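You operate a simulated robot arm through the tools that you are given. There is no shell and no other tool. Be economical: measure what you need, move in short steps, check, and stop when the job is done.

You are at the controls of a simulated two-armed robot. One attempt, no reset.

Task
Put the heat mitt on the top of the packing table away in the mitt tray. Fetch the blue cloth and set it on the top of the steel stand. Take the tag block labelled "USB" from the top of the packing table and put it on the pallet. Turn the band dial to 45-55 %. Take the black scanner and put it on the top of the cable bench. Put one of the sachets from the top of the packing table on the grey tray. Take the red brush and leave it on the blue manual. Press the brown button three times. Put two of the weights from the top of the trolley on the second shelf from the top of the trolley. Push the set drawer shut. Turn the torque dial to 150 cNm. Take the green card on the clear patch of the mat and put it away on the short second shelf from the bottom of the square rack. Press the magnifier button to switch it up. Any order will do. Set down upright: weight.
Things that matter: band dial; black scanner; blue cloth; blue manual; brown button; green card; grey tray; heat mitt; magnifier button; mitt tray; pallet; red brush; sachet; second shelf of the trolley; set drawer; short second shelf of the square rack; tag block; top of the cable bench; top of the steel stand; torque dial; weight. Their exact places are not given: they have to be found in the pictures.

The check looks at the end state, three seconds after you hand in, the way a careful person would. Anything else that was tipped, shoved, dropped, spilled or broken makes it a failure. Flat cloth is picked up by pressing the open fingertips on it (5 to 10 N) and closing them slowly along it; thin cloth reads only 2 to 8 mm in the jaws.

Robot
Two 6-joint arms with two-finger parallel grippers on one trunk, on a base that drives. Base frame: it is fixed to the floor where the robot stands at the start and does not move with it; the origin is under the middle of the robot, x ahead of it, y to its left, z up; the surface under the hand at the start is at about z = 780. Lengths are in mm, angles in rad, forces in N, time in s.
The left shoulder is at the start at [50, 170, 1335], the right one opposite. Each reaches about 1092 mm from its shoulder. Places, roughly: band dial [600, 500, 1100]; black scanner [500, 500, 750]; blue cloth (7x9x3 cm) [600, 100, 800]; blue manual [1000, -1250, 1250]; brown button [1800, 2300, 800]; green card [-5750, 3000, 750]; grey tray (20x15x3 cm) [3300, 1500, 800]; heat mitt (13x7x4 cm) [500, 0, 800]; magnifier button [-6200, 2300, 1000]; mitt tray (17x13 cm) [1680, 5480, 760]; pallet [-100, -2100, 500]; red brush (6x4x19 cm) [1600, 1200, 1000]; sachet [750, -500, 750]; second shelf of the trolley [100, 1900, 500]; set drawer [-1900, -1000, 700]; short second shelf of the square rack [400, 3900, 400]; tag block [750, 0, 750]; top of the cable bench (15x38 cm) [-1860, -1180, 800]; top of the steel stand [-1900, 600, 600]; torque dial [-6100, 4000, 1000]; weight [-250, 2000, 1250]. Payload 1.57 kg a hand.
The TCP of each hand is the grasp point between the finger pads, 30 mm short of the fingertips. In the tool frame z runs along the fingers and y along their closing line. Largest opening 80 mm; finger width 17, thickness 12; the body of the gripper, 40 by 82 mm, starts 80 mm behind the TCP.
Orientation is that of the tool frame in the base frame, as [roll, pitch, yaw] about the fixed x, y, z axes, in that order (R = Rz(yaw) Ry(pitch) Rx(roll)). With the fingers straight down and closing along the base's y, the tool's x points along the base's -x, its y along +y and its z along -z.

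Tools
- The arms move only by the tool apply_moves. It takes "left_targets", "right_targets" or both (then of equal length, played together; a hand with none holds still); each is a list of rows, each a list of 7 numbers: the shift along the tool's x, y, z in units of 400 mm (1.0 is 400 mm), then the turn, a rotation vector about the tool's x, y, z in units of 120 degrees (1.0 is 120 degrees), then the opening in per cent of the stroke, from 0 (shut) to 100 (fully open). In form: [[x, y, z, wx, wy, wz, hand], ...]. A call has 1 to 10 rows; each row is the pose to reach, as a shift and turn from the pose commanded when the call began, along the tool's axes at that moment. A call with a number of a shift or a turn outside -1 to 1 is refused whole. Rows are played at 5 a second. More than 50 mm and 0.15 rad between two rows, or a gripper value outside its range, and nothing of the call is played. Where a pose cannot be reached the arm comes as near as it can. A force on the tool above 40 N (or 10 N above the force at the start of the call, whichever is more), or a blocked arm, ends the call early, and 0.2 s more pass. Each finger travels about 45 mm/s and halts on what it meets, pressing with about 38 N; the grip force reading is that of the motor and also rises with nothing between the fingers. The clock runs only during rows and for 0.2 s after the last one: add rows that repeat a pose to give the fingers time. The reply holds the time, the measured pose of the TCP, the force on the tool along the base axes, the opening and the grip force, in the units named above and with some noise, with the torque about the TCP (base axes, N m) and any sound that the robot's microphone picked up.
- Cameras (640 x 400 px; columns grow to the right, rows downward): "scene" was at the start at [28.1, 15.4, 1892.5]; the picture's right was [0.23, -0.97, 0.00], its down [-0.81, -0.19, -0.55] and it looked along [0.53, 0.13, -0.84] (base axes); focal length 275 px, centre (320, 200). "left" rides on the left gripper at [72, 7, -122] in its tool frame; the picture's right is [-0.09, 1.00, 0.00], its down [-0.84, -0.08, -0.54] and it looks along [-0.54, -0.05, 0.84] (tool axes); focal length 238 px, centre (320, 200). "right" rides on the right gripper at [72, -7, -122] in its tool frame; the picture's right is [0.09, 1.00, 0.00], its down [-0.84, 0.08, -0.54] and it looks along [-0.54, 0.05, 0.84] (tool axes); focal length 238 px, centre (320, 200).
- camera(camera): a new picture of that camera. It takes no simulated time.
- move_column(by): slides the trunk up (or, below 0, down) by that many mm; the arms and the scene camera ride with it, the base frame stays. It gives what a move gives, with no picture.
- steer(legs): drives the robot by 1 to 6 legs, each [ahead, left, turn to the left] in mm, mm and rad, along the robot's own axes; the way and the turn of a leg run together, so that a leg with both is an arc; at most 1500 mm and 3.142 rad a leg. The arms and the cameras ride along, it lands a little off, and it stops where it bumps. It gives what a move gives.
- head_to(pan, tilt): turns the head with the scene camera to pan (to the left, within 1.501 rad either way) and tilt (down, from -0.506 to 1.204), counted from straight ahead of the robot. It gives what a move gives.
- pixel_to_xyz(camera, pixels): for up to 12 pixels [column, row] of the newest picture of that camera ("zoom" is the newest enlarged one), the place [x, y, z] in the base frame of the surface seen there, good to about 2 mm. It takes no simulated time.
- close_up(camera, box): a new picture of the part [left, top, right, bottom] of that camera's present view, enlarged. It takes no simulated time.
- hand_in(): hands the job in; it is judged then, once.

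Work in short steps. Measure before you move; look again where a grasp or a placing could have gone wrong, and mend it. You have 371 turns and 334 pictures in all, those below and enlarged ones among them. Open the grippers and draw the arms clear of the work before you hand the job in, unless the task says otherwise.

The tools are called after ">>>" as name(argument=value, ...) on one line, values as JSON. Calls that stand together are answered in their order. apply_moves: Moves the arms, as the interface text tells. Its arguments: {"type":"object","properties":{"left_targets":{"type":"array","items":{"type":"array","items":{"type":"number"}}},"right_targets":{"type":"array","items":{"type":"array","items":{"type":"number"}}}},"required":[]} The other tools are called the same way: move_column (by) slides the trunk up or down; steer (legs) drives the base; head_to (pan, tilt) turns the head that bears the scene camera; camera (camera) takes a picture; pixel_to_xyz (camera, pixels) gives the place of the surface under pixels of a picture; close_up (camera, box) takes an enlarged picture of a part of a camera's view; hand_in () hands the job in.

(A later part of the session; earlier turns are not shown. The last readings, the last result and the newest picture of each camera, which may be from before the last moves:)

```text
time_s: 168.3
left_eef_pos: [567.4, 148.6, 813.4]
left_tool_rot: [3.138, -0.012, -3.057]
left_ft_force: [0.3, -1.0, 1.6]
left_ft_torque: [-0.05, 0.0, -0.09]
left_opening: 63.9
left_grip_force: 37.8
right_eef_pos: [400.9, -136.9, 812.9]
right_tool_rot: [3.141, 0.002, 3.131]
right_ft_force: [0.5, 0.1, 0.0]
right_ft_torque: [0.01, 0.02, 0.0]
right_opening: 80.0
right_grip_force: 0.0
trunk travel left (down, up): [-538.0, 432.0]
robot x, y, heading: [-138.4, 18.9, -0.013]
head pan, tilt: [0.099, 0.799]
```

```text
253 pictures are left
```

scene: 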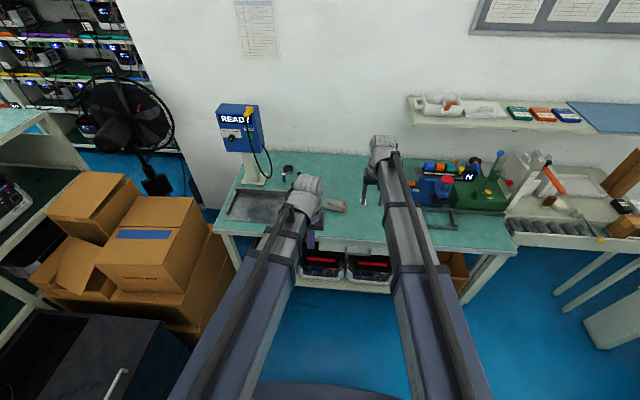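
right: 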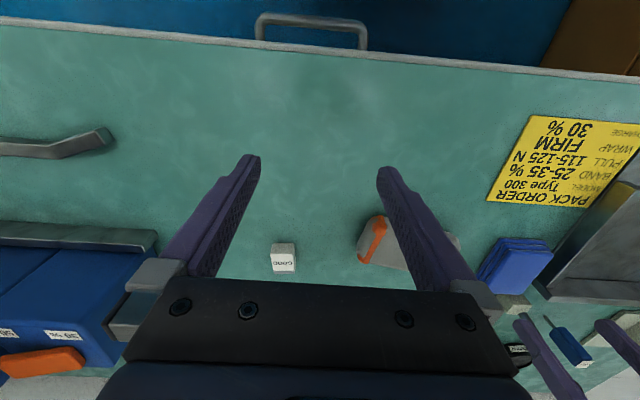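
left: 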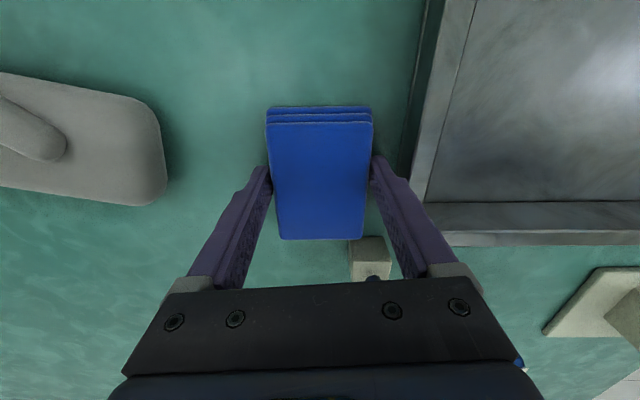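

Gripped at 63.9 mm, rigid. Lift 40 and check.

>>> move_column(by=40)

>>> camera(camera="left")

```text
time_s: 169.1
left_eef_pos: [566.7, 147.9, 852.3]
left_tool_rot: [3.138, -0.011, -3.059]
left_ft_force: [-0.6, 0.5, -0.7]
left_ft_torque: [-0.01, 0.0, -0.02]
left_opening: 63.8
left_grip_force: 38.0
right_eef_pos: [401.8, -136.2, 852.6]
right_tool_rot: [3.141, 0.002, 3.129]
right_ft_force: [-0.3, 0.1, 0.2]
right_ft_torque: [0.02, 0.0, 0.0]
right_opening: 80.0
right_grip_force: 0.1
trunk travel left (down, up): [-578.0, 392.0]
robot x, y, heading: [-139.4, 17.5, -0.01]
head pan, tilt: [0.099, 0.799]
```

```text
252 pictures are left
```

left: 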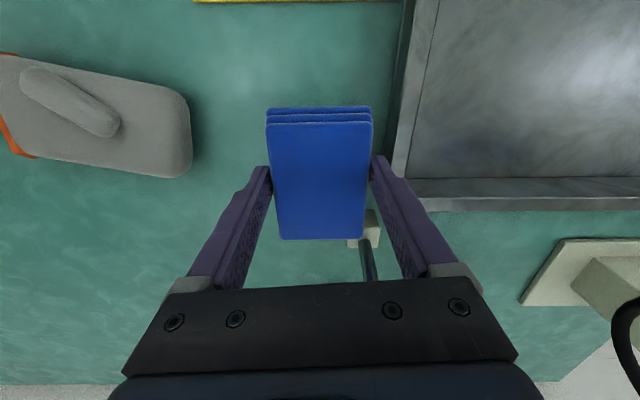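

Cloth held. Raise 250, strafe left 90, and rotate the right hand for the mitt (closing across its width).

>>> move_column(by=250)

>>> steer(legs=[[0, 90, 0]])

>>> apply_moves(right_targets=[[-0.04, 0.0, 0, 0, 0, -0.07, 100], [-0.08, 0.0, 0, 0, 0, -0.14, 100], [-0.12, 0.01, 0, 0, 0, -0.21, 100], [-0.16, 0.02, 0, 0, 0, -0.28, 100], [-0.2, 0.03, 0, 0, 0, -0.35, 100], [-0.24, 0.04, 0, 0, 0, -0.42, 100], [-0.28, 0.05, 0, 0, 0, -0.49, 100], [-0.32, 0.06, 0, 0, 0, -0.56, 100], [-0.35, 0.07, 0, 0, 0, -0.63, 100], [-0.36, 0.07, 0, 0, 0, -0.69, 100]], left_targets=[[0.05, 0.0, 0, 0, 0, 0, 0], [0.1, 0.0, 0, 0, 0, 0, 0], [0.15, 0.0, 0, 0, 0, 0, 0], [0.2, 0, 0, 0, 0, 0, 0], [0.25, 0, 0, 0, 0, 0, 0], [0.3, 0, 0, 0, 0, 0, 0], [0.35, 0, 0, 0, 0, 0, 0], [0.4, 0, 0, 0, 0, 0, 0], [0.45, 0, 0, 0, 0, 0, 0], [0.5, 0, 0, 0, 0, 0, 0]])

>>> camera(camera="right")

```text
time_s: 171.7
left_eef_pos: [566.6, 149.6, 1103.7]
left_tool_rot: [3.138, -0.011, -3.059]
left_ft_force: [0.8, 0.4, -1.0]
left_ft_torque: [0.0, -0.02, -0.01]
left_opening: 63.8
left_grip_force: 37.8
right_eef_pos: [400.6, -136.4, 1103.0]
right_tool_rot: [-3.141, 0.001, 3.13]
right_ft_force: [0.4, -0.6, 0.3]
right_ft_torque: [0.0, 0.02, 0.02]
right_opening: 80.2
right_grip_force: 0.0
trunk travel left (down, up): [-828.0, 142.0]
robot x, y, heading: [-140.5, 15.8, -0.013]
head pan, tilt: [0.099, 0.799]
```

```text
time_s: 172.8
left_eef_pos: [567.4, 242.5, 1102.1]
left_tool_rot: [3.14, -0.013, -3.056]
left_ft_force: [-0.7, 0.1, 0.2]
left_ft_torque: [-0.06, 0.02, 0.01]
left_opening: 63.2
left_grip_force: 38.0
right_eef_pos: [403.4, -43.0, 1104.9]
right_tool_rot: [-3.14, 0.002, 3.132]
right_ft_force: [0.3, 0.6, 0.4]
right_ft_torque: [-0.05, 0.0, -0.05]
right_opening: 80.0
right_grip_force: 0.1
trunk travel left (down, up): [-828.0, 142.0]
robot x, y, heading: [-137.9, 108.1, -0.012]
head pan, tilt: [0.099, 0.799]
```

```text
time_s: 175.0
left_eef_pos: [366.0, 222.3, 1103.8]
left_tool_rot: [3.136, -0.012, -3.053]
left_ft_force: [-0.4, 0.2, 0.3]
left_ft_torque: [0.0, 0.0, -0.04]
left_opening: 63.1
left_grip_force: 38.6
left hand out of reach, approached as far as the arm can: row 8, 9, 10
right_eef_pos: [546.4, -17.3, 1104.0]
right_tool_rot: [-3.139, 0.0, -1.705]
right_ft_force: [0.3, -0.1, -0.2]
right_ft_torque: [0.0, -0.02, 0.0]
right_opening: 80.4
right_grip_force: 0.0
trunk travel left (down, up): [-828.0, 142.0]
robot x, y, heading: [-140.8, 108.5, -0.004]
head pan, tilt: [0.099, 0.799]
```

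```text
251 pictures are left
```

right: 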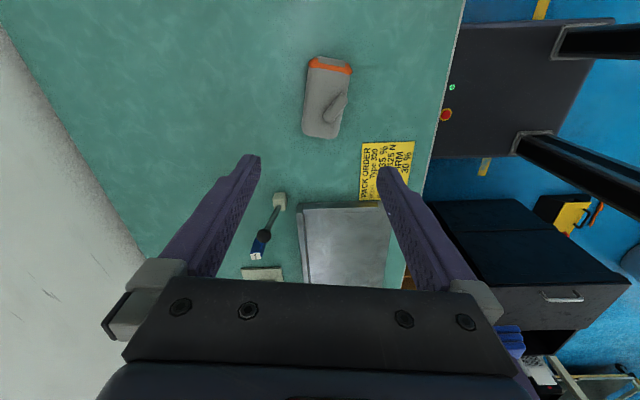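

Measure the mitt from this view.

>>> close_up(camera="right", box=[285, 45, 365, 145])

>>> pixel_to_xyz(camera="right", pixels=[[310, 70], [348, 72], [306, 100], [349, 95], [303, 128], [337, 134], [327, 90], [320, 125], [306, 85], [352, 85]])

```text
4.00 times, centred on (325, 95) of right
```

zoom: 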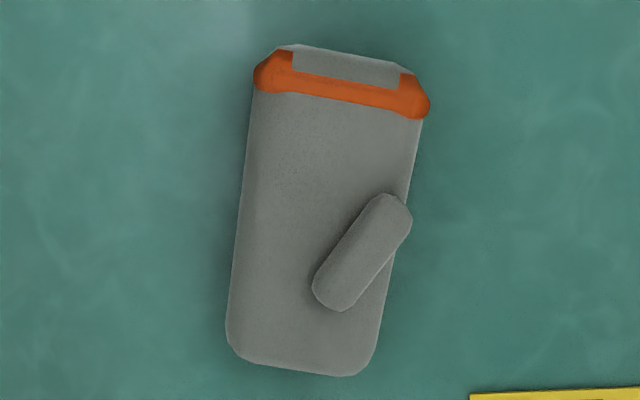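

```text
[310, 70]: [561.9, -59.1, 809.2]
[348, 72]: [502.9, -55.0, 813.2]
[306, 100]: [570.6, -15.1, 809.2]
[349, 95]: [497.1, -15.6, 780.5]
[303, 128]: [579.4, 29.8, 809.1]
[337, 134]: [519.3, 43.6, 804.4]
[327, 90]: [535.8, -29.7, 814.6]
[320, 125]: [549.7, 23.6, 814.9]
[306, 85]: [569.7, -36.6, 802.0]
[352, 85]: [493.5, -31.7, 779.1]
```

The mitt narrows to ~60 mm toward its tip; grip at [547,22], yaw −2.8°. Align and lower to z≈900.

>>> apply_moves(right_targets=[[-0.05, 0.006, 0, 0, 0, 0.012, 100], [-0.097, 0.012, 0, 0, 0, 0.023, 100], [-0.097, 0.012, 0, 0, 0, 0.023, 100]])

>>> move_column(by=-210)

>>> camera(camera="right")

```text
time_s: 175.8
left_eef_pos: [366.9, 222.6, 1103.0]
left_tool_rot: [3.137, -0.012, -3.057]
left_ft_force: [0.6, -0.6, -0.5]
left_ft_torque: [0.01, -0.01, -0.02]
left_opening: 63.4
left_grip_force: 38.8
right_eef_pos: [549.3, 22.1, 1103.2]
right_tool_rot: [-3.141, 0.001, -1.756]
right_ft_force: [0.1, -0.8, 0.2]
right_ft_torque: [-0.03, 0.02, 0.02]
right_opening: 80.2
right_grip_force: 0.0
trunk travel left (down, up): [-828.0, 142.0]
robot x, y, heading: [-137.8, 106.6, -0.011]
head pan, tilt: [0.099, 0.799]
```

```text
time_s: 178.1
left_eef_pos: [367.3, 225.2, 892.7]
left_tool_rot: [3.138, -0.012, -3.056]
left_ft_force: [0.2, -0.2, -1.0]
left_ft_torque: [0.02, 0.01, 0.01]
left_opening: 62.7
left_grip_force: 37.8
right_eef_pos: [548.2, 20.8, 893.1]
right_tool_rot: [-3.141, 0.002, -1.754]
right_ft_force: [0.7, 0.9, -0.1]
right_ft_torque: [0.0, 0.01, 0.0]
right_opening: 80.0
right_grip_force: 0.0
trunk travel left (down, up): [-618.0, 352.0]
robot x, y, heading: [-141.0, 106.7, -0.007]
head pan, tilt: [0.099, 0.799]
```

```text
249 pictures are left
```

right: 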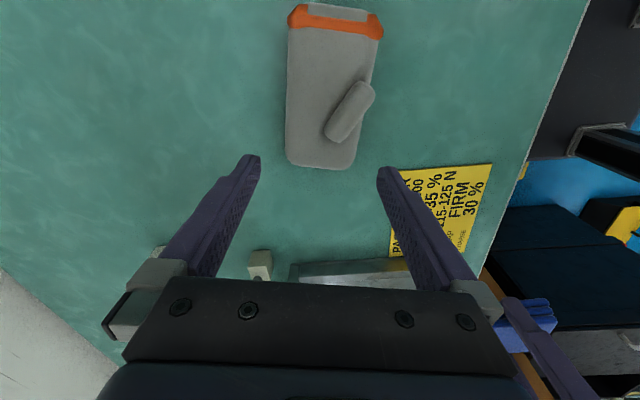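

Check the mitt's tip and edges from here.

>>> pixel_to_xyz(camera="right", pixels=[[290, 150], [355, 150], [325, 166], [287, 120], [362, 120], [325, 130], [330, 20], [350, 110]])

```text
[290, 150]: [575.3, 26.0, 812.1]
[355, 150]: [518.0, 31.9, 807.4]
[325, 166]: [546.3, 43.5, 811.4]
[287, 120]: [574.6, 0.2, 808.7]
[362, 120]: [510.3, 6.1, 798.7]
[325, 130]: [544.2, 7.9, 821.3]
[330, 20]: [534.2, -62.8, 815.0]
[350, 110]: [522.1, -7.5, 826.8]
```

Centred within 3 mm. Lower 76 to z≈817 and close.

>>> apply_moves(right_targets=[[0.005, 0.007, 0, 0, 0, 0, 100], [0.005, 0.007, 0, 0, 0, 0, 100]])

>>> move_column(by=-75)

>>> apply_moves(right_targets=[[0, 0, 0, 0, 0, 0, 60], [0, 0, 0, 0, 0, 0, 30], [0, 0, 0, 0, 0, 0, 0], [0, 0, 0, 0, 0, 0, 0], [0, 0, 0, 0, 0, 0, 0], [0, 0, 0, 0, 0, 0, 0]])

>>> move_column(by=40)

>>> camera(camera="right")

```text
time_s: 178.7
left_eef_pos: [367.0, 223.2, 893.1]
left_tool_rot: [3.138, -0.012, -3.057]
left_ft_force: [0.4, -0.3, -0.1]
left_ft_torque: [0.04, 0.0, -0.01]
left_opening: 63.1
left_grip_force: 37.9
right_eef_pos: [546.1, 19.1, 892.9]
right_tool_rot: [-3.139, -0.001, -1.753]
right_ft_force: [0.1, -0.7, 0.4]
right_ft_torque: [0.01, -0.01, -0.02]
right_opening: 79.7
right_grip_force: 0.1
trunk travel left (down, up): [-618.0, 352.0]
robot x, y, heading: [-140.4, 107.0, -0.007]
head pan, tilt: [0.099, 0.799]
```

```text
time_s: 179.8
left_eef_pos: [366.9, 222.7, 817.6]
left_tool_rot: [3.14, -0.012, -3.057]
left_ft_force: [-0.5, 0.3, 0.1]
left_ft_torque: [0.03, 0.04, 0.0]
left_opening: 62.9
left_grip_force: 38.3
right_eef_pos: [544.4, 20.0, 816.6]
right_tool_rot: [-3.139, -0.001, -1.754]
right_ft_force: [0.3, -0.3, 0.0]
right_ft_torque: [0.0, -0.01, 0.01]
right_opening: 79.7
right_grip_force: 0.1
trunk travel left (down, up): [-543.0, 427.0]
robot x, y, heading: [-138.5, 105.5, -0.009]
head pan, tilt: [0.099, 0.799]
```

```text
time_s: 181.2
left_eef_pos: [366.4, 224.3, 817.7]
left_tool_rot: [3.138, -0.012, -3.054]
left_ft_force: [0.4, -0.6, -0.3]
left_ft_torque: [-0.02, 0.0, 0.01]
left_opening: 62.8
left_grip_force: 38.3
right_eef_pos: [545.2, 19.4, 817.8]
right_tool_rot: [-3.139, 0.0, -1.754]
right_ft_force: [0.8, 0.0, 1.6]
right_ft_torque: [-0.03, 0.01, -0.09]
right_opening: 66.9
right_grip_force: 38.0
trunk travel left (down, up): [-543.0, 427.0]
robot x, y, heading: [-141.1, 107.4, -0.007]
head pan, tilt: [0.099, 0.799]
```

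```text
time_s: 182.0
left_eef_pos: [367.6, 223.7, 856.3]
left_tool_rot: [3.138, -0.011, -3.057]
left_ft_force: [-1.3, 0.6, 0.1]
left_ft_torque: [-0.01, -0.02, 0.0]
left_opening: 63.0
left_grip_force: 38.0
right_eef_pos: [545.0, 18.6, 857.8]
right_tool_rot: [-3.139, 0.002, -1.753]
right_ft_force: [0.5, -0.5, -0.3]
right_ft_torque: [0.02, -0.02, -0.03]
right_opening: 67.3
right_grip_force: 38.0
trunk travel left (down, up): [-583.0, 387.0]
robot x, y, heading: [-139.6, 107.6, -0.01]
head pan, tilt: [0.099, 0.799]
```

```text
248 pictures are left
```

right: 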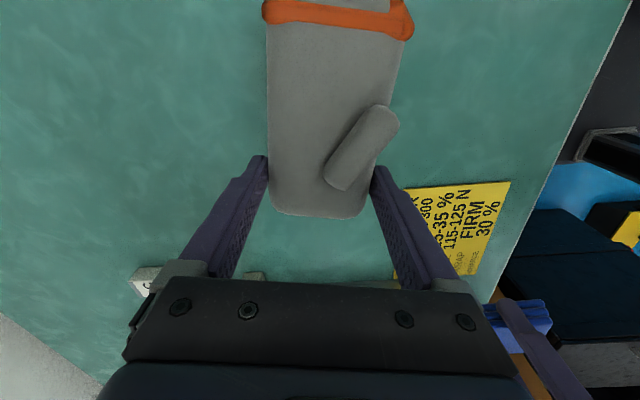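

Mitt held. Raise, back away, turn left to face +y, and drive to the steel stand's near side.

>>> move_column(by=345)

>>> steer(legs=[[-420, 0, 0], [0, 0, 1.575], [-370, 0, 0], [0, 1100, 0]])

>>> head_to(pan=0.1, tilt=0.8)

>>> camera(camera="scene")

```text
time_s: 185.4
left_eef_pos: [368.7, 223.8, 1202.3]
left_tool_rot: [3.139, -0.012, -3.056]
left_ft_force: [0.9, -0.2, 1.0]
left_ft_torque: [-0.01, -0.03, -0.03]
left_opening: 62.8
left_grip_force: 38.1
right_eef_pos: [545.5, 18.7, 1202.3]
right_tool_rot: [-3.14, 0.0, -1.753]
right_ft_force: [0.4, 0.0, -0.8]
right_ft_torque: [0.03, -0.01, -0.01]
right_opening: 67.3
right_grip_force: 37.7
trunk travel left (down, up): [-928.0, 42.0]
robot x, y, heading: [-139.2, 106.9, -0.01]
head pan, tilt: [0.099, 0.799]
```

```text
time_s: 199.2
left_eef_pos: [-1798.6, 220.6, 1202.5]
left_tool_rot: [3.138, -0.013, -1.46]
left_ft_force: [0.5, -0.7, 0.2]
left_ft_torque: [-0.06, -0.01, 0.02]
left_opening: 62.6
left_grip_force: 38.1
right_eef_pos: [-1599.0, 402.9, 1202.3]
right_tool_rot: [-3.138, -0.001, -0.158]
right_ft_force: [0.2, 0.0, -0.6]
right_ft_torque: [-0.02, 0.02, -0.01]
right_opening: 67.2
right_grip_force: 38.0
trunk travel left (down, up): [-928.0, 42.0]
robot x, y, heading: [-1668.8, -286.3, 1.586]
head pan, tilt: [0.099, 0.799]
```

```text
time_s: 199.8
left_eef_pos: [-1798.9, 220.3, 1201.4]
left_tool_rot: [3.138, -0.013, -1.459]
left_ft_force: [-0.5, 0.6, 0.0]
left_ft_torque: [-0.01, -0.03, 0.0]
left_opening: 62.7
left_grip_force: 38.1
right_eef_pos: [-1598.9, 404.2, 1202.7]
right_tool_rot: [-3.14, 0.0, -0.16]
right_ft_force: [-0.1, -1.1, -0.8]
right_ft_torque: [-0.01, 0.04, 0.02]
right_opening: 67.0
right_grip_force: 38.8
trunk travel left (down, up): [-928.0, 42.0]
robot x, y, heading: [-1669.1, -282.9, 1.588]
head pan, tilt: [0.099, 0.799]
```

```text
247 pictures are left
```

scene: 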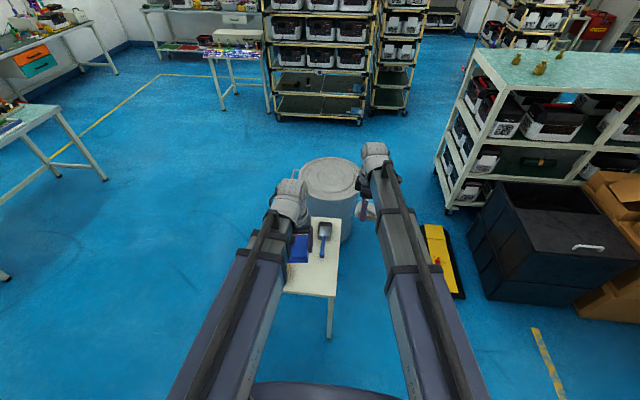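

Extend the left hand over the stand at [-1790,435] and retract the right clear of it.

>>> apply_moves(left_targets=[[-0.107, -0.017, 0, 0, 0, 0, 0], [-0.213, -0.033, 0, 0, 0, 0, 0], [-0.32, -0.05, 0, 0, 0, 0, 0], [-0.426, -0.066, 0, 0, 0, 0, 0], [-0.532, -0.082, 0, 0, 0, 0, 0]], right_targets=[[0.056, 0.1, 0, 0, 0, 0, 0], [0.112, 0.2, 0, 0, 0, 0, 0], [0.168, 0.3, 0, 0, 0, 0, 0], [0.224, 0.4, 0, 0, 0, 0, 0], [0.28, 0.497, 0, 0, 0, 0, 0]])

>>> camera(camera="left")

>>> camera(camera="right")

```text
time_s: 201.0
left_eef_pos: [-1791.5, 434.1, 1202.1]
left_tool_rot: [3.138, -0.011, -1.457]
left_ft_force: [-0.4, 0.0, -0.8]
left_ft_torque: [0.0, 0.01, -0.02]
left_opening: 63.0
left_grip_force: 38.3
right_eef_pos: [-1518.6, 189.4, 1201.8]
right_tool_rot: [-3.139, 0.001, -0.159]
right_ft_force: [-0.1, -0.5, -0.6]
right_ft_torque: [-0.02, -0.01, -0.01]
right_opening: 66.9
right_grip_force: 38.0
trunk travel left (down, up): [-928.0, 42.0]
robot x, y, heading: [-1669.3, -281.9, 1.585]
head pan, tilt: [0.099, 0.799]
```

```text
246 pictures are left
```

left: 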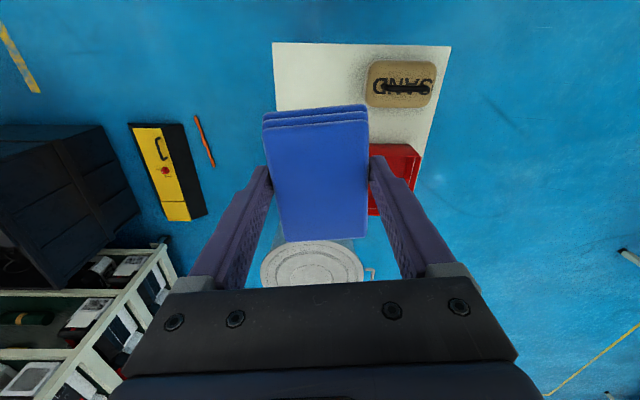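

```text
245 pictures are left
```

right: 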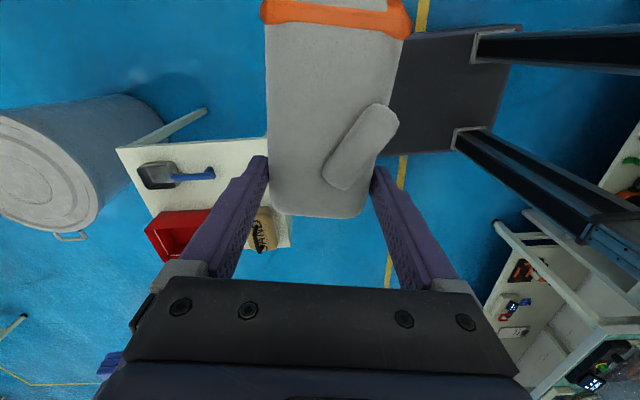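

Lower 400 and check the spot under the cloth.

>>> move_column(by=-400)

>>> camera(camera="left")

>>> pixel_to_xyz(camera="left", pixels=[[260, 90], [255, 130], [400, 120], [255, 190], [390, 190], [240, 60]])

```text
time_s: 204.8
left_eef_pos: [-1789.9, 431.9, 802.7]
left_tool_rot: [3.139, -0.012, -1.459]
left_ft_force: [0.1, 0.6, -1.0]
left_ft_torque: [0.0, 0.01, 0.0]
left_opening: 62.9
left_grip_force: 37.5
right_eef_pos: [-1519.3, 190.2, 803.3]
right_tool_rot: [-3.138, -0.001, -0.159]
right_ft_force: [-0.8, 0.9, -0.8]
right_ft_torque: [-0.01, 0.0, 0.05]
right_opening: 67.0
right_grip_force: 38.0
trunk travel left (down, up): [-528.0, 442.0]
robot x, y, heading: [-1667.8, -286.7, 1.589]
head pan, tilt: [0.099, 0.799]
```

```text
244 pictures are left
```

left: 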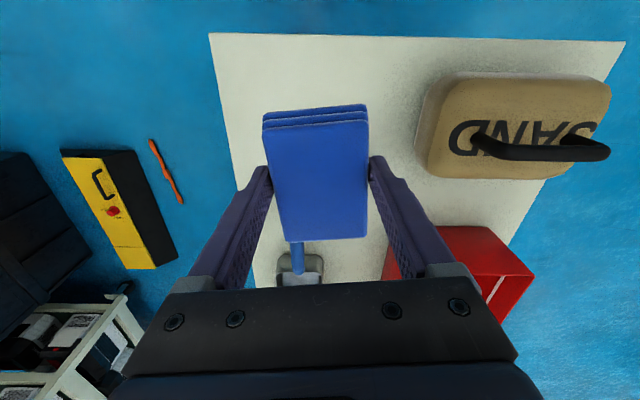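

```text
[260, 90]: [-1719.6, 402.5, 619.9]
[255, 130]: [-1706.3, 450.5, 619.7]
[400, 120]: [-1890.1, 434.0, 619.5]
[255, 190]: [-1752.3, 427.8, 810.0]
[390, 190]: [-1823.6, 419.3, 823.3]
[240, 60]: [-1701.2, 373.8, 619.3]
```

Shift 20 mm toward me for margin from the scoop, then lower to the stand.

>>> apply_moves(left_targets=[[0.025, 0, 0, 0, 0, 0, 0], [0.045, 0, 0, 0, 0, 0, 0], [0.045, 0, 0, 0, 0, 0, 0]])

>>> move_column(by=-144)

>>> move_column(by=-3)

>>> camera(camera="left")

```text
time_s: 205.6
left_eef_pos: [-1788.4, 413.6, 803.3]
left_tool_rot: [3.138, -0.012, -1.459]
left_ft_force: [-0.5, -0.3, -0.4]
left_ft_torque: [0.03, -0.02, 0.01]
left_opening: 62.7
left_grip_force: 38.2
right_eef_pos: [-1518.8, 190.3, 803.0]
right_tool_rot: [-3.14, 0.0, -0.159]
right_ft_force: [0.4, 0.2, -1.4]
right_ft_torque: [-0.03, 0.02, 0.0]
right_opening: 67.0
right_grip_force: 38.0
trunk travel left (down, up): [-528.0, 442.0]
robot x, y, heading: [-1668.0, -281.5, 1.585]
head pan, tilt: [0.099, 0.799]
```

```text
time_s: 207.3
left_eef_pos: [-1788.8, 414.0, 659.2]
left_tool_rot: [3.137, -0.013, -1.461]
left_ft_force: [0.4, -0.3, -0.6]
left_ft_torque: [0.01, 0.0, 0.0]
left_opening: 62.5
left_grip_force: 38.5
right_eef_pos: [-1518.4, 189.7, 659.7]
right_tool_rot: [-3.141, 0.0, -0.158]
right_ft_force: [-0.3, 0.8, 0.2]
right_ft_torque: [0.01, 0.01, 0.02]
right_opening: 67.1
right_grip_force: 38.1
trunk travel left (down, up): [-384.0, 586.0]
robot x, y, heading: [-1671.6, -284.5, 1.587]
head pan, tilt: [0.099, 0.799]
```

```text
time_s: 207.8
left_eef_pos: [-1789.1, 414.4, 655.5]
left_tool_rot: [3.137, -0.012, -1.459]
left_ft_force: [-0.2, -0.2, 0.3]
left_ft_torque: [0.01, -0.01, 0.04]
left_opening: 62.5
left_grip_force: 38.0
right_eef_pos: [-1520.3, 189.8, 656.4]
right_tool_rot: [-3.139, 0.0, -0.16]
right_ft_force: [0.3, 0.0, -0.6]
right_ft_torque: [0.01, -0.02, 0.01]
right_opening: 66.9
right_grip_force: 38.2
trunk travel left (down, up): [-381.0, 589.0]
robot x, y, heading: [-1670.6, -284.0, 1.59]
head pan, tilt: [0.099, 0.799]
```

```text
243 pictures are left
```

left: 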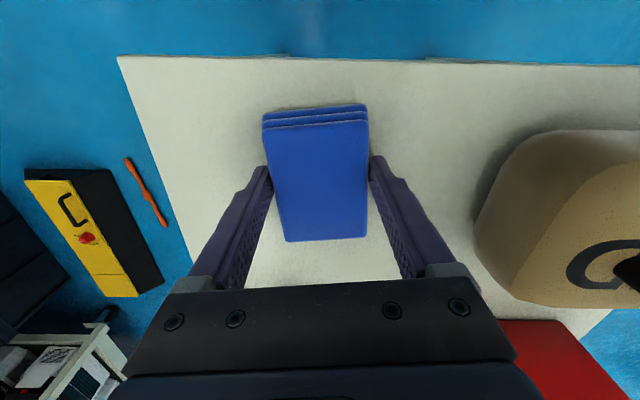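

Lower 2 mm, release, and rise.

>>> move_column(by=-2)

>>> apply_moves(left_targets=[[0, 0, 0, 0, 0, 0, 95], [0, 0, 0, 0, 0, 0, 95], [0, 0, 0, 0, 0, 0, 95]])

>>> move_column(by=150)

>>> camera(camera="left")

```text
time_s: 208.3
left_eef_pos: [-1789.5, 414.5, 653.0]
left_tool_rot: [3.137, -0.011, -1.462]
left_ft_force: [-0.1, -0.3, 0.1]
left_ft_torque: [0.0, 0.01, 0.01]
left_opening: 62.7
left_grip_force: 38.1
right_eef_pos: [-1518.6, 189.3, 653.8]
right_tool_rot: [-3.138, 0.0, -0.16]
right_ft_force: [0.2, 0.9, -1.0]
right_ft_torque: [0.0, -0.03, 0.0]
right_opening: 66.9
right_grip_force: 38.0
trunk travel left (down, up): [-379.0, 591.0]
robot x, y, heading: [-1668.5, -283.2, 1.585]
head pan, tilt: [0.099, 0.799]
```

```text
time_s: 209.1
left_eef_pos: [-1789.2, 414.4, 653.5]
left_tool_rot: [3.138, -0.013, -1.459]
left_ft_force: [-0.8, 0.1, -1.1]
left_ft_torque: [0.01, 0.0, 0.04]
left_opening: 76.2
left_grip_force: 0.1
right_eef_pos: [-1519.2, 188.9, 654.6]
right_tool_rot: [-3.14, -0.001, -0.16]
right_ft_force: [0.2, 0.6, -0.6]
right_ft_torque: [0.05, 0.04, 0.0]
right_opening: 66.8
right_grip_force: 37.6
trunk travel left (down, up): [-379.0, 591.0]
robot x, y, heading: [-1667.1, -282.9, 1.589]
head pan, tilt: [0.099, 0.799]
```

```text
time_s: 210.9
left_eef_pos: [-1789.0, 415.0, 803.9]
left_tool_rot: [3.137, -0.014, -1.459]
left_ft_force: [0.2, 0.5, -0.1]
left_ft_torque: [-0.02, 0.02, -0.02]
left_opening: 76.0
left_grip_force: 0.0
right_eef_pos: [-1520.0, 189.5, 803.1]
right_tool_rot: [-3.14, -0.001, -0.16]
right_ft_force: [0.1, 0.1, -0.9]
right_ft_torque: [0.01, 0.03, 0.01]
right_opening: 67.1
right_grip_force: 38.3
trunk travel left (down, up): [-529.0, 441.0]
robot x, y, heading: [-1669.4, -282.5, 1.587]
head pan, tilt: [0.099, 0.799]
```

```text
242 pictures are left
```

left: 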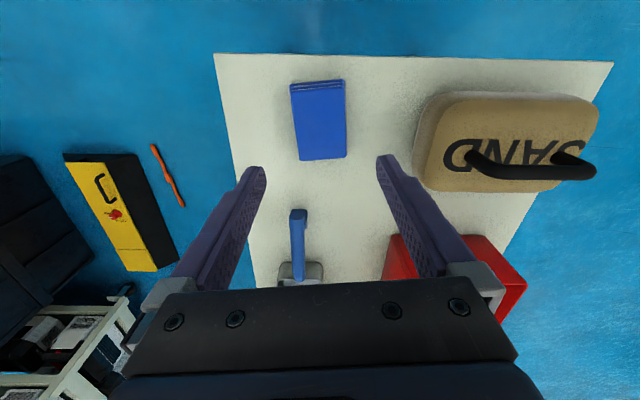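

Cloth placed. Raise, retract the left hand, and look toward the far area (left).

>>> move_column(by=390)

>>> apply_moves(left_targets=[[0.1, 0, 0, 0, 0, 0, 95], [0.2, 0, 0, 0, 0, 0, 95], [0.3, 0, 0, 0, 0, 0, 60], [0.4, 0, 0, 0, 0, 0, 30]])

>>> head_to(pan=0.9, tilt=0.25)

>>> camera(camera="scene")

```text
time_s: 214.6
left_eef_pos: [-1789.1, 414.4, 1193.1]
left_tool_rot: [3.137, -0.012, -1.458]
left_ft_force: [-0.6, 0.4, -0.2]
left_ft_torque: [0.0, 0.01, 0.0]
left_opening: 76.0
left_grip_force: 0.1
right_eef_pos: [-1518.7, 191.0, 1191.9]
right_tool_rot: [-3.14, 0.0, -0.158]
right_ft_force: [0.1, -0.4, -0.7]
right_ft_torque: [0.0, 0.01, -0.01]
right_opening: 66.9
right_grip_force: 38.0
trunk travel left (down, up): [-919.0, 51.0]
robot x, y, heading: [-1671.7, -283.2, 1.587]
head pan, tilt: [0.099, 0.799]
```

```text
time_s: 215.6
left_eef_pos: [-1772.1, 254.8, 1194.6]
left_tool_rot: [3.139, -0.01, -1.458]
left_ft_force: [0.3, -0.3, 0.7]
left_ft_torque: [-0.02, 0.0, 0.01]
left_opening: 25.7
left_grip_force: 0.3
right_eef_pos: [-1519.4, 188.1, 1193.9]
right_tool_rot: [-3.141, -0.001, -0.159]
right_ft_force: [0.9, -0.2, -0.3]
right_ft_torque: [0.05, -0.01, 0.02]
right_opening: 67.1
right_grip_force: 38.0
trunk travel left (down, up): [-919.0, 51.0]
robot x, y, heading: [-1665.8, -280.8, 1.581]
head pan, tilt: [0.099, 0.799]
```

```text
time_s: 216.8
left_eef_pos: [-1772.3, 256.4, 1194.0]
left_tool_rot: [3.137, -0.013, -1.459]
left_ft_force: [-0.7, 0.9, 0.1]
left_ft_torque: [-0.01, 0.05, 0.0]
left_opening: 23.9
left_grip_force: 0.1
right_eef_pos: [-1519.5, 190.2, 1194.3]
right_tool_rot: [-3.139, 0.001, -0.159]
right_ft_force: [1.1, 0.5, -1.2]
right_ft_torque: [-0.03, 0.02, 0.01]
right_opening: 67.0
right_grip_force: 37.8
trunk travel left (down, up): [-919.0, 51.0]
robot x, y, heading: [-1666.2, -284.1, 1.584]
head pan, tilt: [0.901, 0.25]
```

```text
241 pictures are left
```

scene: 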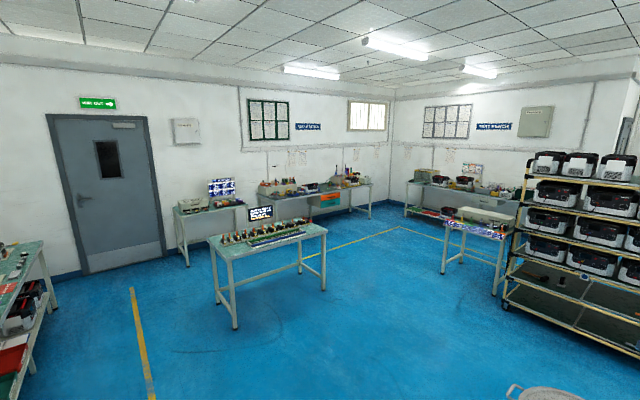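

Measure the obstacles to plan the drive.

>>> pixel_to_xyz(camera="scene", pixels=[[212, 240], [327, 230], [235, 325], [325, 288], [190, 262], [350, 205], [408, 212], [445, 222], [508, 232], [503, 300], [300, 190], [320, 320]])

>>> close_up(camera="scene", box=[160, 150, 400, 300])

```text
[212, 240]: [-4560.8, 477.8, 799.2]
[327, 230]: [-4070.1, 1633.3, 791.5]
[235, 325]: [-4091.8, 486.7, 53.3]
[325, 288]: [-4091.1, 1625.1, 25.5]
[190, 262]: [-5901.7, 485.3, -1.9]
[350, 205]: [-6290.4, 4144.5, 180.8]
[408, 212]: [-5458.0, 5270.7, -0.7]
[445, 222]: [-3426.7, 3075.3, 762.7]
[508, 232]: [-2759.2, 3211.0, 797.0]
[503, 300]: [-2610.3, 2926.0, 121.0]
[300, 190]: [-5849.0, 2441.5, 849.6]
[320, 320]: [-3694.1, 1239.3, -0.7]
```

```text
2.67 times, centred on (280, 225) of scene
```

zoom: 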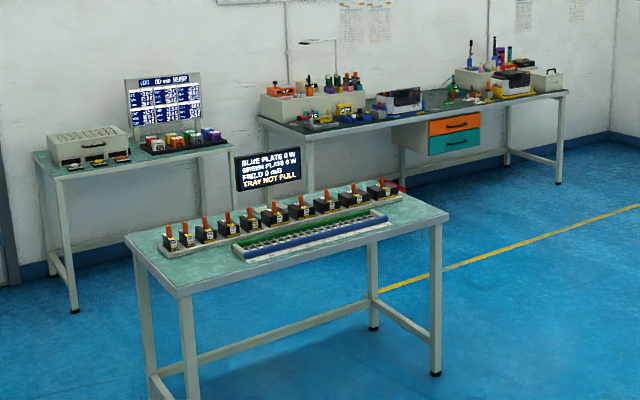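

Path: strafe left to x≈−3200, ahead to y≈2200, then strafe left to x≈−4600.

>>> steer(legs=[[0, 1500, 0], [1240, 0, 0], [1240, 0, 0], [0, 1400, 0]])

>>> head_to(pan=1.2, tilt=0.4)

>>> camera(camera="scene")

```text
time_s: 242.3
left_eef_pos: [-4802.9, 2599.2, 1193.1]
left_tool_rot: [3.139, -0.013, -1.427]
left_ft_force: [-0.3, 0.7, -0.2]
left_ft_torque: [0.01, -0.01, 0.0]
left_opening: 24.2
left_grip_force: 0.1
right_eef_pos: [-4548.6, 2541.6, 1194.0]
right_tool_rot: [-3.138, 0.0, -0.126]
right_ft_force: [-0.5, -0.3, -0.5]
right_ft_torque: [-0.04, 0.07, 0.03]
right_opening: 67.0
right_grip_force: 38.3
trunk travel left (down, up): [-919.0, 51.0]
robot x, y, heading: [-4686.4, 2065.5, 1.616]
head pan, tilt: [0.901, 0.25]
```

```text
time_s: 243.1
left_eef_pos: [-4802.8, 2598.8, 1193.5]
left_tool_rot: [3.139, -0.012, -1.428]
left_ft_force: [-0.3, -0.2, -0.2]
left_ft_torque: [0.01, -0.02, -0.02]
left_opening: 23.8
left_grip_force: 0.1
right_eef_pos: [-4547.8, 2539.9, 1194.5]
right_tool_rot: [-3.139, 0.0, -0.126]
right_ft_force: [-0.4, -0.5, -0.2]
right_ft_torque: [0.02, -0.02, 0.01]
right_opening: 67.0
right_grip_force: 38.1
trunk travel left (down, up): [-919.0, 51.0]
robot x, y, heading: [-4681.1, 2064.2, 1.62]
head pan, tilt: [1.201, 0.4]
```

```text
239 pictures are left
```

scene: 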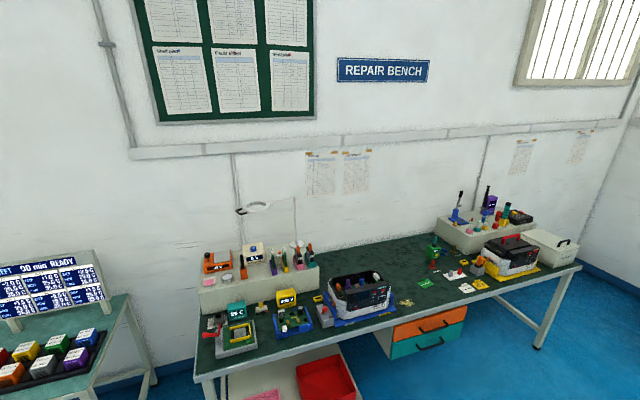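

Zoom into the bench for the magnifier, green card and torque dial.

>>> close_up(camera="scene", box=[190, 190, 350, 370])

>>> close_up(camera="scene", box=[400, 180, 580, 320])

>>> pixel_to_xyz(camera="scene", pixels=[[424, 283], [467, 288], [480, 285], [250, 208], [235, 310], [225, 330], [405, 302], [433, 265], [490, 200], [215, 375], [480, 282], [570, 265]])

```text
2.22 times, centred on (270, 280) of scene
```

zoom: 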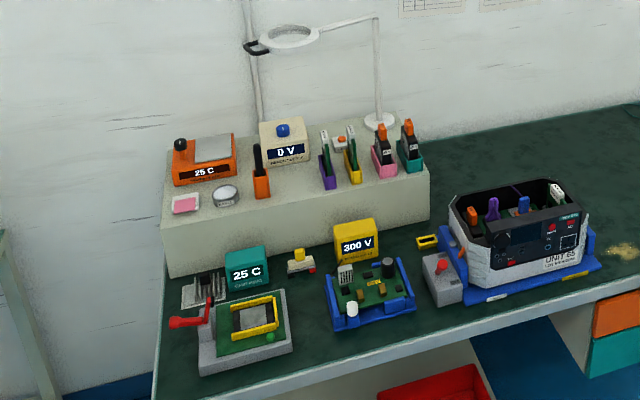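

```text
2.86 times, centred on (490, 250) of scene
```

zoom: 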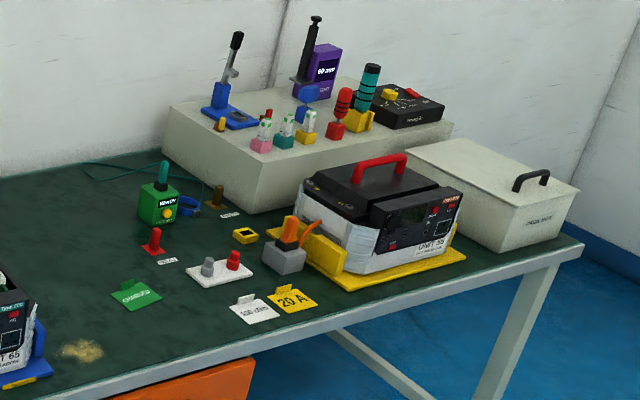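

```text
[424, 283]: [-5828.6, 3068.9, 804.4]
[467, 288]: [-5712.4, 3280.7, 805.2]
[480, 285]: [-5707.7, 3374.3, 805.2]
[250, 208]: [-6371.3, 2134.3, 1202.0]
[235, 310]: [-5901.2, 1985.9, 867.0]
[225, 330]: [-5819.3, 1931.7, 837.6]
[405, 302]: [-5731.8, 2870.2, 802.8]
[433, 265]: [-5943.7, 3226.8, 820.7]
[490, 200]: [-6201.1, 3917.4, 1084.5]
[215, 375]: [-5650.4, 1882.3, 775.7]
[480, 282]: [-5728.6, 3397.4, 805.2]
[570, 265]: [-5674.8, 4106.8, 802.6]
```

Turn to face the repair bench and drive to (−5150, 2450).

>>> steer(legs=[[0, 0, 1.52], [420, -390, 0]])

>>> head_to(pan=0.2, tilt=0.65)

>>> camera(camera="scene")

```text
time_s: 250.1
left_eef_pos: [-5643.7, 2359.7, 1193.5]
left_tool_rot: [3.138, -0.011, 0.086]
left_ft_force: [0.5, -0.7, 0.3]
left_ft_torque: [-0.03, -0.01, -0.01]
left_opening: 23.7
left_grip_force: 0.0
right_eef_pos: [-5571.2, 2612.3, 1193.9]
right_tool_rot: [-3.141, 0.0, 1.387]
right_ft_force: [0.1, -0.7, 0.3]
right_ft_torque: [-0.06, 0.0, -0.02]
right_opening: 67.0
right_grip_force: 38.0
trunk travel left (down, up): [-919.0, 51.0]
robot x, y, heading: [-5102.0, 2448.8, 3.131]
head pan, tilt: [1.201, 0.4]
```

```text
time_s: 251.4
left_eef_pos: [-5642.7, 2361.3, 1194.4]
left_tool_rot: [3.139, -0.013, 0.086]
left_ft_force: [0.0, 0.6, 0.4]
left_ft_torque: [0.0, 0.02, 0.01]
left_opening: 23.9
left_grip_force: 0.1
right_eef_pos: [-5570.8, 2611.0, 1194.0]
right_tool_rot: [-3.14, 0.0, 1.389]
right_ft_force: [0.3, -0.8, -0.9]
right_ft_torque: [-0.01, -0.01, -0.01]
right_opening: 67.1
right_grip_force: 38.5
trunk travel left (down, up): [-919.0, 51.0]
robot x, y, heading: [-5104.1, 2449.2, 3.129]
head pan, tilt: [0.201, 0.649]
```

```text
236 pictures are left
```

scene: 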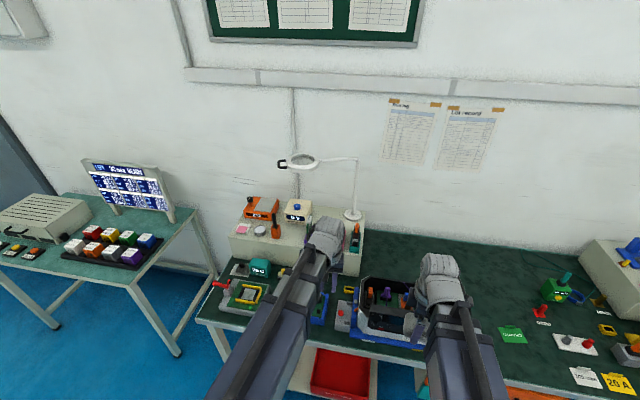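

The left arm hides the riser's right end; use the left wrist camera and a zoom.

>>> close_up(camera="scene", box=[210, 150, 380, 330])

>>> camera(camera="left")

```text
2.22 times, centred on (295, 240) of scene
```

zoom: 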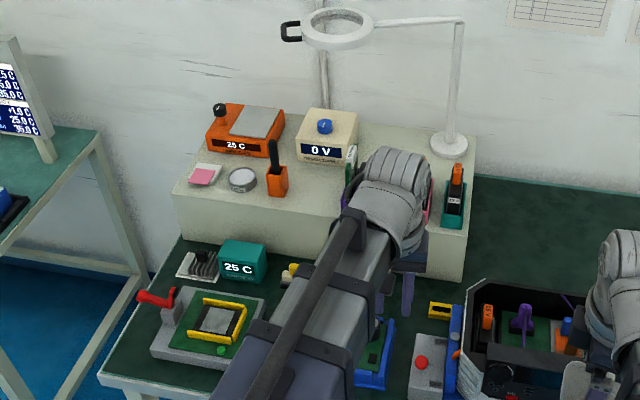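

```text
234 pictures are left
```

left: 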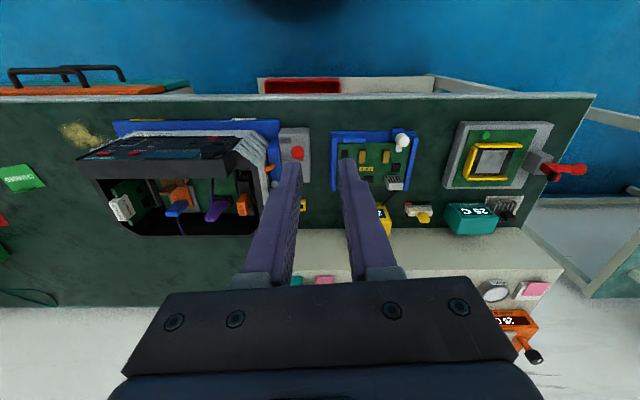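

Strafe right 400 to uncover the view.

>>> steer(legs=[[0, -420, 0]])

>>> head_to(pan=0.5, tilt=0.6)

>>> camera(camera="scene")

>>> close_up(camera="scene", box=[240, 150, 400, 250])

```text
time_s: 254.0
left_eef_pos: [-5638.4, 2786.1, 1194.3]
left_tool_rot: [3.139, -0.013, 0.085]
left_ft_force: [-0.2, 0.4, -0.3]
left_ft_torque: [-0.05, -0.02, -0.01]
left_opening: 23.9
left_grip_force: 0.0
right_eef_pos: [-5565.3, 3036.0, 1193.7]
right_tool_rot: [-3.138, 0.0, 1.385]
right_ft_force: [-0.1, 0.3, -0.3]
right_ft_torque: [-0.04, 0.0, -0.01]
right_opening: 67.1
right_grip_force: 37.8
trunk travel left (down, up): [-919.0, 51.0]
robot x, y, heading: [-5096.7, 2876.3, 3.131]
head pan, tilt: [0.201, 0.649]
```

```text
time_s: 254.8
left_eef_pos: [-5637.9, 2784.4, 1193.9]
left_tool_rot: [3.138, -0.013, 0.087]
left_ft_force: [-0.2, 0.3, -0.4]
left_ft_torque: [-0.01, 0.0, 0.03]
left_opening: 24.1
left_grip_force: 0.1
right_eef_pos: [-5566.9, 3036.1, 1194.1]
right_tool_rot: [-3.14, -0.001, 1.386]
right_ft_force: [0.2, 0.4, -1.5]
right_ft_torque: [-0.01, -0.02, -0.01]
right_opening: 66.8
right_grip_force: 38.1
trunk travel left (down, up): [-919.0, 51.0]
robot x, y, heading: [-5098.0, 2873.4, 3.138]
head pan, tilt: [0.499, 0.6]
```

```text
233 pictures are left
```

scene: 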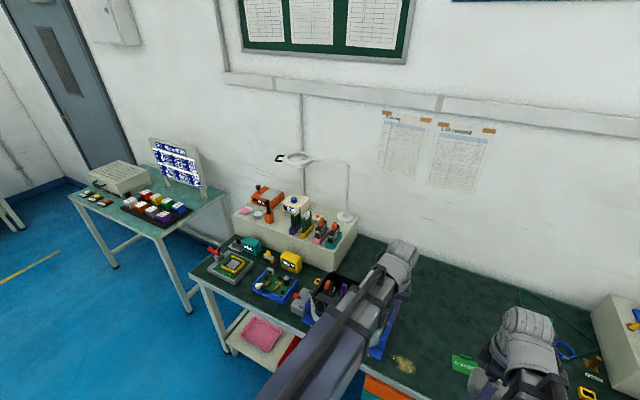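

```text
4.00 times, centred on (320, 200) of scene
```

zoom: 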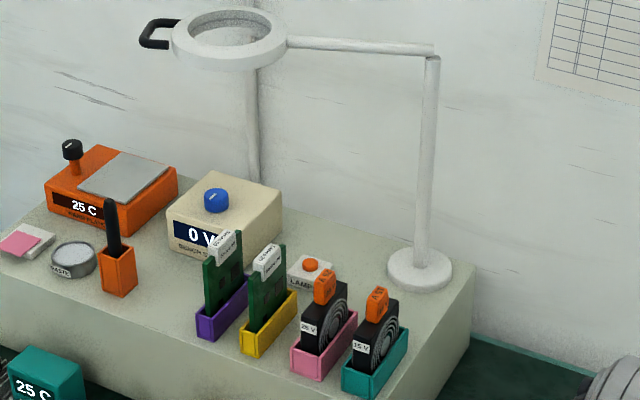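

The orange LAMP button at zoom (311,265) is the magnifier's. Measure it and its neighbours.

>>> pixel_to_xyz(camera="zoom", pixels=[[311, 263], [300, 280], [325, 272], [268, 255], [228, 245], [326, 280], [377, 300], [420, 275], [380, 50], [225, 30], [430, 60], [365, 250]])

>>> close_up(camera="scene", box=[295, 195, 345, 235])

```text
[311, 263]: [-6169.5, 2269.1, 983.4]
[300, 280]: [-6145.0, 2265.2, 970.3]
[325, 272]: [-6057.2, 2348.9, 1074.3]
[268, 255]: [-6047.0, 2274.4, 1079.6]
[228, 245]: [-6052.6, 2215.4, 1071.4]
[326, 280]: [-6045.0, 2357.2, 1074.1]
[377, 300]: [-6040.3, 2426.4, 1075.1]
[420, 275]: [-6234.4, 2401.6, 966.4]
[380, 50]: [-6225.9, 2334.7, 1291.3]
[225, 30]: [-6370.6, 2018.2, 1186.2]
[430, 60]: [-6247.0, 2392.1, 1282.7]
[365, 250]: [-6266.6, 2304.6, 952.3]
```

```text
10.00 times, centred on (320, 215) of scene
```

zoom: 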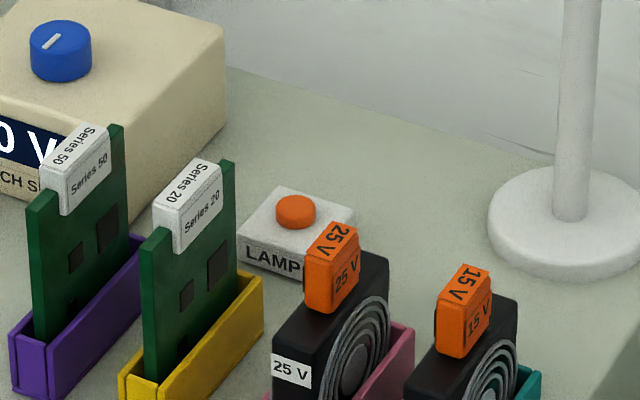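

Measure lamp arm and the UNIT 65 box heights.

>>> pixel_to_xyz(camera="scene", pixels=[[318, 161], [330, 162], [340, 163], [310, 160], [330, 285], [320, 300], [345, 280], [290, 260], [297, 198], [305, 290]])

```text
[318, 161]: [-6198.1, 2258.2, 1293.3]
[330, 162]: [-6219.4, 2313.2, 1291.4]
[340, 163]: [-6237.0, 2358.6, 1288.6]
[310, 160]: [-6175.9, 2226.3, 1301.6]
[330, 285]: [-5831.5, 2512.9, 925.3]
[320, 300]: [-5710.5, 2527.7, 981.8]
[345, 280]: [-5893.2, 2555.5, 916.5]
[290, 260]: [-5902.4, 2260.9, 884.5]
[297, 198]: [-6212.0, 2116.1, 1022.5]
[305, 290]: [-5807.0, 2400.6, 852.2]
```

Lamp arm passes above the button; measure the back ends of the boards and the ring.

>>> pixel_to_xyz(camera="zoom", pixels=[[230, 168], [185, 195], [150, 235], [228, 290], [345, 235], [385, 265], [120, 130], [295, 205], [355, 215], [255, 225], [222, 90], [310, 215]])

>>> pixel_to_xyz(camera="scene", pixels=[[284, 159], [312, 159], [299, 153], [298, 165], [278, 158]])

```text
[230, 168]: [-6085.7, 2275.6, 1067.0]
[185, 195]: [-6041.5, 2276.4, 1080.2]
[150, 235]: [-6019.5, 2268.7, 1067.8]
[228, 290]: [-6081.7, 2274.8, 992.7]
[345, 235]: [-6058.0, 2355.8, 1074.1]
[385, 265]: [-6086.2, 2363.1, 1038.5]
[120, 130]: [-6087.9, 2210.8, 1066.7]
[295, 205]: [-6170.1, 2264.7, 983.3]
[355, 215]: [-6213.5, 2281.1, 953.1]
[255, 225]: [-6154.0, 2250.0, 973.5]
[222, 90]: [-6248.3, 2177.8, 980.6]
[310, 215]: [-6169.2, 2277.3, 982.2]
```

```text
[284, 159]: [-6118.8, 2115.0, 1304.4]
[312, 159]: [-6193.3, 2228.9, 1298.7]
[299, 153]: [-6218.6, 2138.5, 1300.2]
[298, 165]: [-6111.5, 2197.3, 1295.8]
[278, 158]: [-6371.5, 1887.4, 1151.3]
```

Button centre [-6170,2271,983]; lamp ring/arm at z≈1295 nearby, boards up to z 1080 in front. I'll press with the closed fingers tilted 12° forward. Drive to (−5270, 2425).

>>> steer(legs=[[0, 450, 0], [170, 0, 0]])

>>> apply_moves(left_targets=[[-0.05, 0, 0, 0, -0.05, 0, 0], [-0.1, 0, 0, 0, -0.1, 0, 0]])

>>> camera(camera="left")

>>> camera(camera="right")

```text
time_s: 258.6
left_eef_pos: [-5812.5, 2330.4, 1194.8]
left_tool_rot: [3.137, -0.015, 0.092]
left_ft_force: [-0.5, -0.4, 0.6]
left_ft_torque: [-0.03, -0.03, 0.03]
left_opening: 23.7
left_grip_force: 0.1
right_eef_pos: [-5741.5, 2580.1, 1193.1]
right_tool_rot: [-3.141, 0.0, 1.395]
right_ft_force: [0.3, -0.3, -0.9]
right_ft_torque: [0.01, -0.03, 0.01]
right_opening: 66.8
right_grip_force: 38.3
trunk travel left (down, up): [-919.0, 51.0]
robot x, y, heading: [-5268.7, 2422.3, 3.141]
head pan, tilt: [0.499, 0.6]
```

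```text
time_s: 259.2
left_eef_pos: [-5852.2, 2327.7, 1195.9]
left_tool_rot: [3.138, 0.197, 0.093]
left_ft_force: [-0.2, -0.8, -1.2]
left_ft_torque: [-0.03, 0.02, 0.0]
left_opening: 0.1
left_grip_force: 15.1
left hand out of reach, approached as far as the arm can: row 2
right_eef_pos: [-5740.6, 2581.1, 1193.8]
right_tool_rot: [-3.141, 0.001, 1.393]
right_ft_force: [-0.1, -0.2, -1.9]
right_ft_torque: [-0.03, 0.0, 0.02]
right_opening: 66.9
right_grip_force: 38.4
trunk travel left (down, up): [-919.0, 51.0]
robot x, y, heading: [-5270.6, 2425.1, 3.134]
head pan, tilt: [0.499, 0.6]
```

```text
230 pictures are left
```

left: 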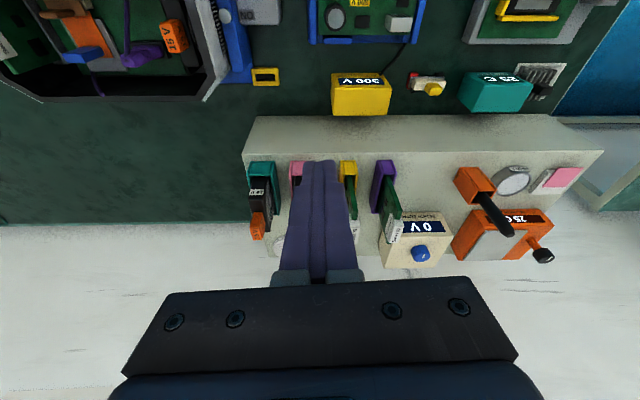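

```text
229 pictures are left
```

right: 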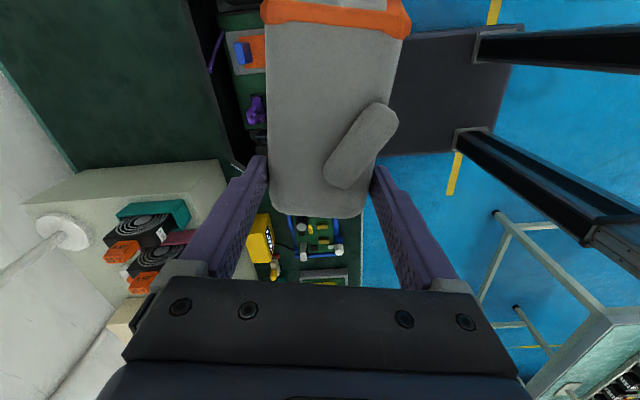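

Check heights of the UNIT 65 box beneath the mitt.

>>> pixel_to_xyz(camera="right", pixels=[[225, 60], [215, 110], [245, 55], [255, 110], [240, 20], [225, 140], [255, 145]])

>>> pixel_to_xyz(camera="left", pixels=[[210, 60], [40, 95], [175, 30], [140, 50], [255, 225], [345, 170], [385, 220]])

```text
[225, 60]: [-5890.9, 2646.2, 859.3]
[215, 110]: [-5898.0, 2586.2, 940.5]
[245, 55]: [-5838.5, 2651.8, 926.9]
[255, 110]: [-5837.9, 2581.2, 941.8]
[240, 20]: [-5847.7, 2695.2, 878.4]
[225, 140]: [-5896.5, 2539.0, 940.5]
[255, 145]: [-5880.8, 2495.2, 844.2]
```

```text
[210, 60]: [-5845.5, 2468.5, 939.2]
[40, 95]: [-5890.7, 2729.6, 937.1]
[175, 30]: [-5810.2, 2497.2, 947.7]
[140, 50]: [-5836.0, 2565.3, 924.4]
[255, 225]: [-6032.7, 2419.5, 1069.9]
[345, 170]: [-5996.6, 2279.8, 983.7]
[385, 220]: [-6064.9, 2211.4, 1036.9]
```

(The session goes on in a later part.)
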